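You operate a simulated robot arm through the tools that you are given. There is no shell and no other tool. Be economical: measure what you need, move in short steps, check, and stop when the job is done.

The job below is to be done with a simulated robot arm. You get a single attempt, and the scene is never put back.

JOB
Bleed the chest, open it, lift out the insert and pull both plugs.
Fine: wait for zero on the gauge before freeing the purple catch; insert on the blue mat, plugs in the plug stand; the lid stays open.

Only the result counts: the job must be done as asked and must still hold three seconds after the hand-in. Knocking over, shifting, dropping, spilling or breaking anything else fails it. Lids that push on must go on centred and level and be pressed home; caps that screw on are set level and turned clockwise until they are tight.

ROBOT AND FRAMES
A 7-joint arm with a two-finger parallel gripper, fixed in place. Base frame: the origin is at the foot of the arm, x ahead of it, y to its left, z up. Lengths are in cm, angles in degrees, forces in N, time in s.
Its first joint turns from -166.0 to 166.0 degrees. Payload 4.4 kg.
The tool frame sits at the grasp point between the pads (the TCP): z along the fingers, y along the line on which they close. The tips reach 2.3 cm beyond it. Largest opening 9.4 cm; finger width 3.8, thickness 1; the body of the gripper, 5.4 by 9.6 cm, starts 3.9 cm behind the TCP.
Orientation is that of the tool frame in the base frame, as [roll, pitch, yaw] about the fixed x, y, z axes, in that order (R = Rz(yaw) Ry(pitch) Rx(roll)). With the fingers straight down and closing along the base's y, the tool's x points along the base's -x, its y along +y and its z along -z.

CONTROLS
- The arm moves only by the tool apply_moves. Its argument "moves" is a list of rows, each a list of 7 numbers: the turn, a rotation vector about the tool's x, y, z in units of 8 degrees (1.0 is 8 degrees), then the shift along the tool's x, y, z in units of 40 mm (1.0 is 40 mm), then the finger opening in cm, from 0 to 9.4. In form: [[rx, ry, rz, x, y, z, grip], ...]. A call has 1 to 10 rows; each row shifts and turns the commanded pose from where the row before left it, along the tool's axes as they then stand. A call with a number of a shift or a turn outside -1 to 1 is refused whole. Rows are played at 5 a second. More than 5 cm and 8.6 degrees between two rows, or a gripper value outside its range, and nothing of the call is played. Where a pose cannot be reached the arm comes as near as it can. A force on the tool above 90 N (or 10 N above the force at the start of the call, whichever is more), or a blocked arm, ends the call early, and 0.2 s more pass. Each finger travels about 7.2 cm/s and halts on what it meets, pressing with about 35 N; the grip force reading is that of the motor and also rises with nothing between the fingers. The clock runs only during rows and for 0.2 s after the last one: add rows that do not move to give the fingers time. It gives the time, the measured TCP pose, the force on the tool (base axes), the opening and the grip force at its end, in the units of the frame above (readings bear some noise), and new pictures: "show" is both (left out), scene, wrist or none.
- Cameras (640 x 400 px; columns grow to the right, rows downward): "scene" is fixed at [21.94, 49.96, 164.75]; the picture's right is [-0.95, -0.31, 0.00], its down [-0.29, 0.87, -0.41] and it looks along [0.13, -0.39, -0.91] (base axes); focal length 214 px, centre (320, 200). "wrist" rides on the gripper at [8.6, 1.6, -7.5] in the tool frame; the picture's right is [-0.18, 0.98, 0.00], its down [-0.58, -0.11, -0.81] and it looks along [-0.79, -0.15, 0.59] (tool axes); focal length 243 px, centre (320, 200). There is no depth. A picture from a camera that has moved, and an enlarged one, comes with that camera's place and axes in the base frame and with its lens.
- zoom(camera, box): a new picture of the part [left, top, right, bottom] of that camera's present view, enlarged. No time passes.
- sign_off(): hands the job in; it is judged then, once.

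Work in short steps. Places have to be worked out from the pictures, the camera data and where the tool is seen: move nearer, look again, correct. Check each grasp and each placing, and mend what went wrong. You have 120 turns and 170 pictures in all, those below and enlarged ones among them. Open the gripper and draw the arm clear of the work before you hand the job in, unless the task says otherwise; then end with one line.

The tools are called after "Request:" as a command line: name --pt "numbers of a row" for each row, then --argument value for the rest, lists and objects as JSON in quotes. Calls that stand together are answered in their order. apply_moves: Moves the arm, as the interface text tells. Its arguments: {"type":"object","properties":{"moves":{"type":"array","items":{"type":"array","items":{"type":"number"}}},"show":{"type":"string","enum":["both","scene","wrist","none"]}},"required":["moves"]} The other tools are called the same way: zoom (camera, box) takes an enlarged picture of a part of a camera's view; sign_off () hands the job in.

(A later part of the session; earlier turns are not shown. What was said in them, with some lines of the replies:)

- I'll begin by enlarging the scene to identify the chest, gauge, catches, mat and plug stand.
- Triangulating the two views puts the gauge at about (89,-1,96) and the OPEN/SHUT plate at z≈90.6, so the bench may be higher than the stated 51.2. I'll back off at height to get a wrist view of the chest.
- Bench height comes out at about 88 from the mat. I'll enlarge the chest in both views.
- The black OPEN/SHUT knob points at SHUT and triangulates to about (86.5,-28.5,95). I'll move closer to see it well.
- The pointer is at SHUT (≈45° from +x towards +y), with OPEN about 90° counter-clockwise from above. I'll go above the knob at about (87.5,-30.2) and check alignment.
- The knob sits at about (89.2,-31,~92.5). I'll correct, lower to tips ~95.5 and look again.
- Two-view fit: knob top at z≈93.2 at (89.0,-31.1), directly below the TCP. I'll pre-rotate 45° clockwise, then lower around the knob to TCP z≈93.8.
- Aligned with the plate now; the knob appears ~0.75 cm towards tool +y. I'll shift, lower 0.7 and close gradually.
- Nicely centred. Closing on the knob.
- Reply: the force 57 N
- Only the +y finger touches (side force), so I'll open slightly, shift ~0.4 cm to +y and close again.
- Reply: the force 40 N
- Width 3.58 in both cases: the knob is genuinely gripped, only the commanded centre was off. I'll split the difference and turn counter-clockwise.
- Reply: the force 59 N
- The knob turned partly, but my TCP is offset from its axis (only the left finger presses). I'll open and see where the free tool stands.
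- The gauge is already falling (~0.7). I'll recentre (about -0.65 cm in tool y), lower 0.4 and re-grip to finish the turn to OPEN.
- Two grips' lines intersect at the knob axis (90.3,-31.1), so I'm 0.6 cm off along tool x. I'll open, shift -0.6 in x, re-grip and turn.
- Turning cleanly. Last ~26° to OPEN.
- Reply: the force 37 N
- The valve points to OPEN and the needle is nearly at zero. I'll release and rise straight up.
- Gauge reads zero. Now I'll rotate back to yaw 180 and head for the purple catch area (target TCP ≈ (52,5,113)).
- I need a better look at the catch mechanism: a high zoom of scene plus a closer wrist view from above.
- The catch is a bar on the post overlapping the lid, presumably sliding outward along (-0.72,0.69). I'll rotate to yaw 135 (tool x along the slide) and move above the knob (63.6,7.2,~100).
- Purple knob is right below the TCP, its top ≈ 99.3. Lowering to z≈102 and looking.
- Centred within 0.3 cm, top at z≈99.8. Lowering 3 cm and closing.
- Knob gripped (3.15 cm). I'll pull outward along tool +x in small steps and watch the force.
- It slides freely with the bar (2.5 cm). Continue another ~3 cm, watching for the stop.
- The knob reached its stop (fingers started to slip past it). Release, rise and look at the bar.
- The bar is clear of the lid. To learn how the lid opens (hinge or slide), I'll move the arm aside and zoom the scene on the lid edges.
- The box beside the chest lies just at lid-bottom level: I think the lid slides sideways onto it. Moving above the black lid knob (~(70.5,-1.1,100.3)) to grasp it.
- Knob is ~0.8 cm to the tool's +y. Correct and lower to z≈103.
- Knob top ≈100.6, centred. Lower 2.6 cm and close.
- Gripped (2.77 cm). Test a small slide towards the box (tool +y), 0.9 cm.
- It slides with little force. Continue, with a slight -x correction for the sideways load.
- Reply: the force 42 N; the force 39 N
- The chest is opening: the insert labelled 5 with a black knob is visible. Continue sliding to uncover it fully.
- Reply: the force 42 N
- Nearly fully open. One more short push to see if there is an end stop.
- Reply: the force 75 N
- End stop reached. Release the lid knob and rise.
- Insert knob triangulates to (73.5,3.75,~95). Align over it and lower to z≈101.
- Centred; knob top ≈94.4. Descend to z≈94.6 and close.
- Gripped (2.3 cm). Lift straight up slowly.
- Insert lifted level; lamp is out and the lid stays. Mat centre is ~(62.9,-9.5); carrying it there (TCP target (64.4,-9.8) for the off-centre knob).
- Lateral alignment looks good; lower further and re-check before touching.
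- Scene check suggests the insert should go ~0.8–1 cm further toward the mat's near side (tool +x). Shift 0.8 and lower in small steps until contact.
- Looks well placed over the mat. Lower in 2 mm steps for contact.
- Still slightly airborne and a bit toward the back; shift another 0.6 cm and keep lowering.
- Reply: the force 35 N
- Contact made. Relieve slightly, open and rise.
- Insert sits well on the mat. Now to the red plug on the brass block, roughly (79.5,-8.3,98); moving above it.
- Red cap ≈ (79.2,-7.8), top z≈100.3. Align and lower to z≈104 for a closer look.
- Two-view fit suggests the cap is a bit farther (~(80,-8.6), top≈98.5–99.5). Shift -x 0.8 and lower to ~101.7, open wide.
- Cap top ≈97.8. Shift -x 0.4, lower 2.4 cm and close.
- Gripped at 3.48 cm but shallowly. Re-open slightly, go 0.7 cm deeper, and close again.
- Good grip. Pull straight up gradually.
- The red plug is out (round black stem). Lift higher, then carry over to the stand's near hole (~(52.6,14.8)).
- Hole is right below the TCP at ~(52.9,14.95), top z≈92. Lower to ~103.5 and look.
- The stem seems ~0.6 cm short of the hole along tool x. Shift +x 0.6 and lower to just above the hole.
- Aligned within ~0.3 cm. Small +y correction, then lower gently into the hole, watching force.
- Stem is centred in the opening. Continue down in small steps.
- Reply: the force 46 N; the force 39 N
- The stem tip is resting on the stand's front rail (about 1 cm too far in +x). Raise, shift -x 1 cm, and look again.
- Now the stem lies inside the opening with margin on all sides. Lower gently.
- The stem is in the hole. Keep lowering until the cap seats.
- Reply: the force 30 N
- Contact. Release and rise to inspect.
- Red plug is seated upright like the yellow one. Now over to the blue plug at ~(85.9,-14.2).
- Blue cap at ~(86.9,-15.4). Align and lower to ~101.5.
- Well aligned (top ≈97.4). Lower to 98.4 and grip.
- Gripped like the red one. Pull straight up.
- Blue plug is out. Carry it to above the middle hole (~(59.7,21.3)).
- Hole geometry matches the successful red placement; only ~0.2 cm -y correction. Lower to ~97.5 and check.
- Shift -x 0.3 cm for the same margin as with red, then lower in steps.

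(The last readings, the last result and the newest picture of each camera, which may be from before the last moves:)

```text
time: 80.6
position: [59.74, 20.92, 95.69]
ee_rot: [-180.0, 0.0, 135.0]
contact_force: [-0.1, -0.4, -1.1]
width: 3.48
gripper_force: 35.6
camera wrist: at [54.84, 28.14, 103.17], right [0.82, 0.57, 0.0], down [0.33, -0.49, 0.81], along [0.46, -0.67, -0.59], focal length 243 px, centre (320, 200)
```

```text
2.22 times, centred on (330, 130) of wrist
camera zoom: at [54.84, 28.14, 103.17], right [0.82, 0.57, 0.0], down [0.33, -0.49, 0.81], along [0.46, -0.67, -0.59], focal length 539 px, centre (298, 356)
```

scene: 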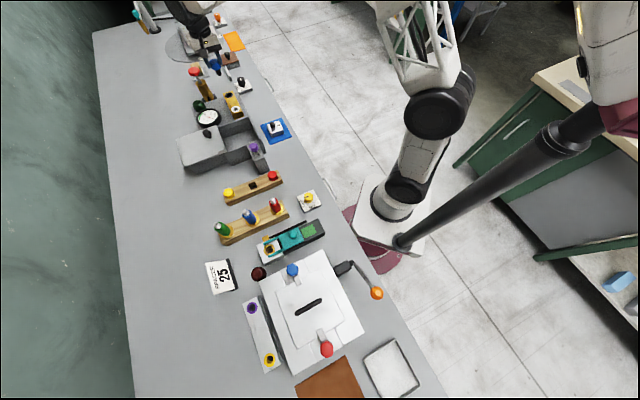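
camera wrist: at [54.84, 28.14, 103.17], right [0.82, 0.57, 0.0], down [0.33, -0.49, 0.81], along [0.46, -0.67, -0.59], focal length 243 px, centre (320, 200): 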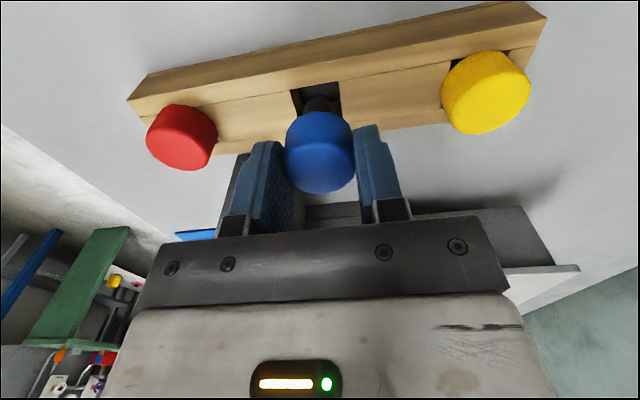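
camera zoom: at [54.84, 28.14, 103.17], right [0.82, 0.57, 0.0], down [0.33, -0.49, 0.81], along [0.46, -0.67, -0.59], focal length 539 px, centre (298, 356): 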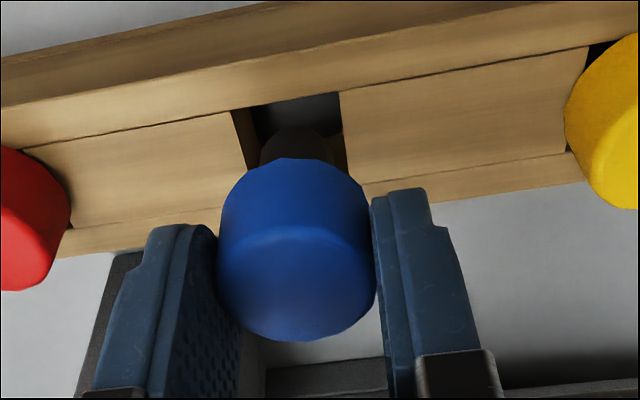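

Looks well within the opening. Continue lowering.

Request:
apply_moves --pt "0 0 0 0 0 0.12 2" --pt "0 0 0 0 0 0.12 2" --pt "0 0 0 0 0 0.12 2" --show "wrist"

Request:
zoom --camera "wrist" --box '[220, 40, 440, 220]'

```text
time: 81.4
position: [59.76, 21.05, 94.22]
ee_rot: [-179.8, -0.1, 135.0]
contact_force: [0.6, 0.0, -0.7]
width: 3.47
gripper_force: 34.8
camera wrist: at [54.8, 28.15, 101.72], right [0.82, 0.57, 0.0], down [0.33, -0.49, 0.81], along [0.46, -0.67, -0.59], focal length 243 px, centre (320, 200)
```

wrist: 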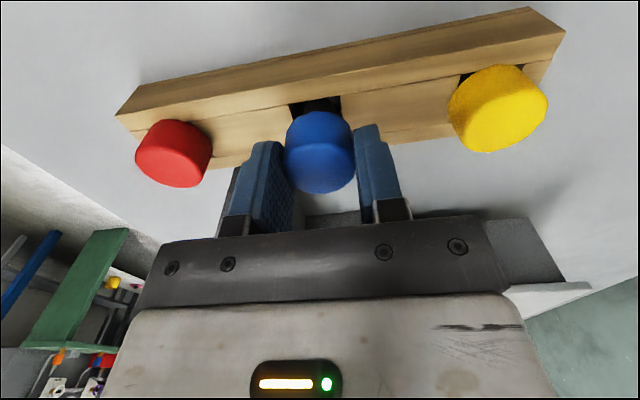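

```text
2.22 times, centred on (330, 130) of wrist
camera zoom: at [54.8, 28.15, 101.72], right [0.82, 0.57, 0.0], down [0.33, -0.49, 0.81], along [0.46, -0.67, -0.59], focal length 539 px, centre (298, 356)
```

zoom: 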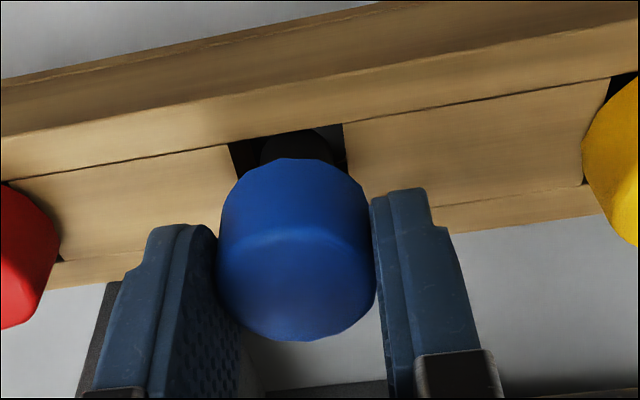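

Stem is in the hole. Lower until seated.

Request:
apply_moves --pt "0 0 0 0 0 0.1 2" --pt "0 0 0 0 0 0.1 2" --pt "0 0 0 0 0 0.06 2" --show "none"

Request:
apply_moves --pt "0 0 0 0 0 0.06 2" --pt "0 0 0 0 0 0.06 2" --show "wrist"

Request:
zoom --camera "wrist" --box '[220, 40, 440, 220]'

```text
time: 82.2
position: [59.78, 20.92, 93.13]
ee_rot: [-179.9, 0.0, 135.0]
contact_force: [0.4, -0.4, -1.7]
width: 3.46
gripper_force: 35.2
```

```text
time: 82.8
position: [59.71, 20.99, 92.63]
ee_rot: [-179.9, 0.0, 135.0]
contact_force: [-0.5, -0.1, 0.4]
width: 3.49
gripper_force: 34.9
camera wrist: at [54.79, 28.14, 100.17], right [0.82, 0.57, 0.0], down [0.33, -0.49, 0.81], along [0.46, -0.67, -0.59], focal length 243 px, centre (320, 200)
```

wrist: 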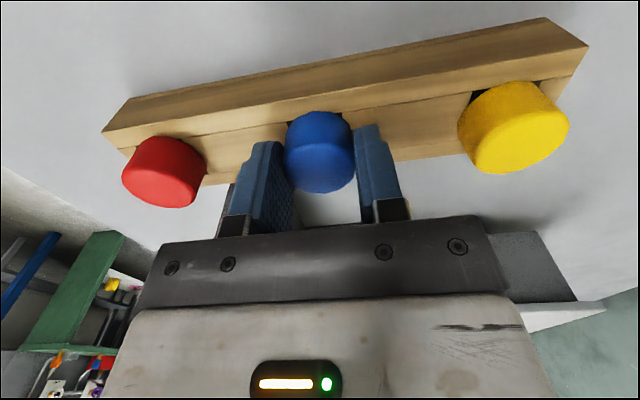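

```text
2.22 times, centred on (330, 130) of wrist
camera zoom: at [54.79, 28.14, 100.17], right [0.82, 0.57, 0.0], down [0.33, -0.49, 0.81], along [0.46, -0.67, -0.59], focal length 539 px, centre (298, 356)
```

zoom: 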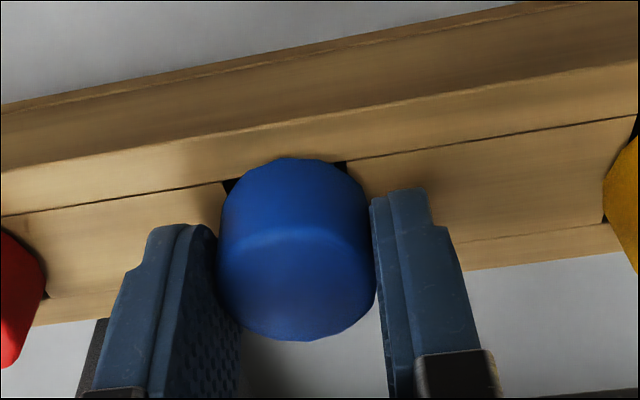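

Nearly seated; a couple more small steps until contact shows.

Request:
apply_moves --pt "0 0 0 0 0 0.05 2" --pt "0 0 0 0 0 0.04 2" --show "none"

```text
time: 83.4
position: [59.84, 20.98, 92.4]
ee_rot: [179.9, 0.1, 135.0]
contact_force: [-17.5, -11.6, 34.4]
width: 3.5
gripper_force: 35.1
```

Contact: seated. Release, rise clear and inspect everything.

Request:
apply_moves --pt "0 0 0 0 0 -0.03 2" --pt "0 0 0 0 0 0 3.8" --pt "0 0 0 0 0 0 5" --pt "0 0 0 0 0 -0.5 5" --pt "0 0 0 0 0 -1 5" --pt "0 0 0 0 0 -1 5" --pt "0 0 0 0 0 -1 5" --pt "0 0 0 0 0 -1 5" --show "none"

Request:
apply_moves --pt "0 0 0 0 -1 0 5" --pt "0 0 0 0 -1 0 5" --pt "0 0 0 0 -1 0 5" --pt "0 0 0 0 -1 0 5" --pt "0 0 0 0 -1 0 5" --pt "0 0 0 0 -1 -0.5 5" --pt "0 0 0 0 -1 -0.5 5"

Request:
zoom --camera "scene" --box '[215, 150, 295, 210]'

Request:
zoom --camera "scene" --box '[175, 70, 295, 170]'

```text
time: 85.2
position: [59.7, 21.01, 110.44]
ee_rot: [-179.9, -0.1, 135.0]
contact_force: [-0.1, -0.3, 0.3]
width: 5.0
gripper_force: 0.0
```

```text
time: 86.8
position: [39.92, 1.12, 114.35]
ee_rot: [179.9, -0.1, 135.0]
contact_force: [-0.1, -0.1, -0.2]
width: 5.0
gripper_force: 0.1
camera wrist: at [34.92, 8.21, 121.88], right [0.82, 0.57, 0.0], down [0.33, -0.49, 0.81], along [0.46, -0.67, -0.59], focal length 243 px, centre (320, 200)
```

scene: 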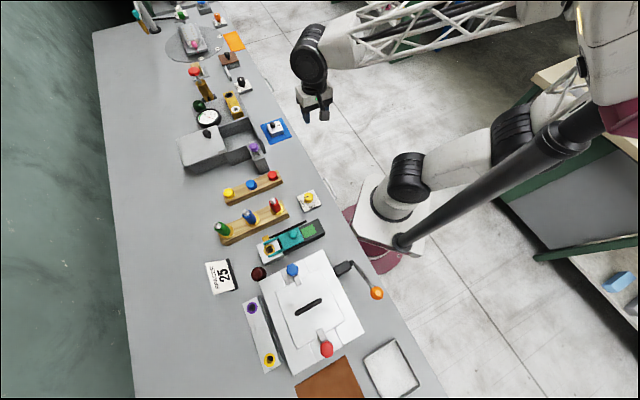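
wrist: 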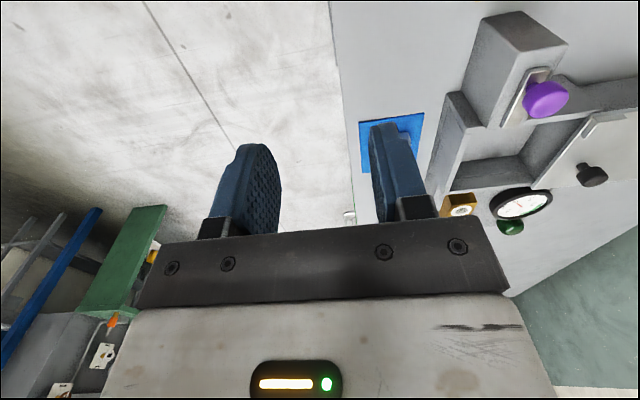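

```text
6.67 times, centred on (255, 180) of scene
camera zoom: at [21.94, 49.96, 164.75], right [-0.95, -0.31, 0.0], down [-0.29, 0.87, -0.41], along [0.13, -0.39, -0.91], focal length 1430 px, centre (753, 333)
```

zoom: 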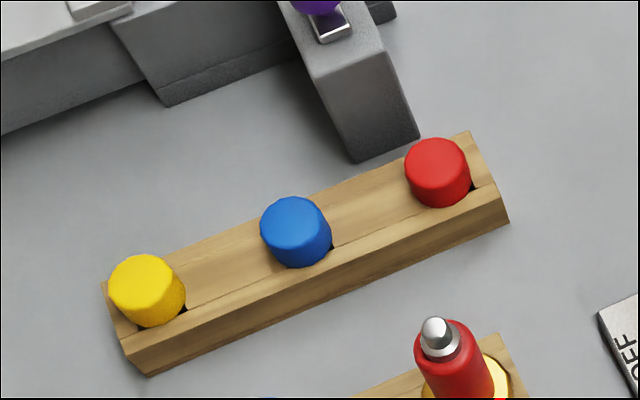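

```text
4.00 times, centred on (235, 120) of scene
camera zoom: at [21.94, 49.96, 164.75], right [-0.95, -0.31, 0.0], down [-0.29, 0.87, -0.41], along [0.13, -0.39, -0.91], focal length 858 px, centre (660, 520)
```

zoom: 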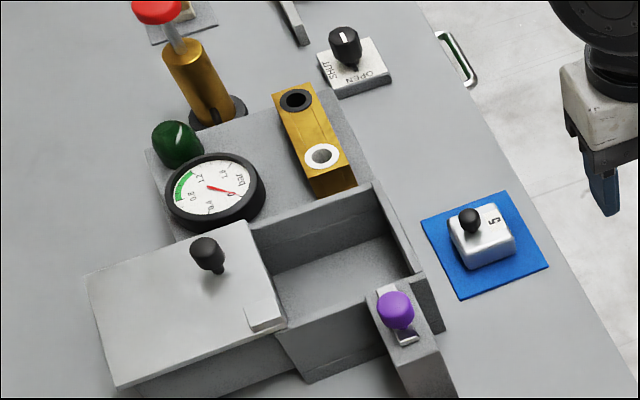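

All the goals check out in the pictures: gauge at zero, catch free, lid open, insert on the blue mat, both plugs upright in the stand, and the gripper open and clear. Handing in.

Request:
sign_off

```text
The job is handed in.
```

I handed the job in with everything done as asked: the chest was bled to zero before I freed the purple catch, the lid is open, the insert is on the blue mat, and the red and blue plugs are in the plug stand.
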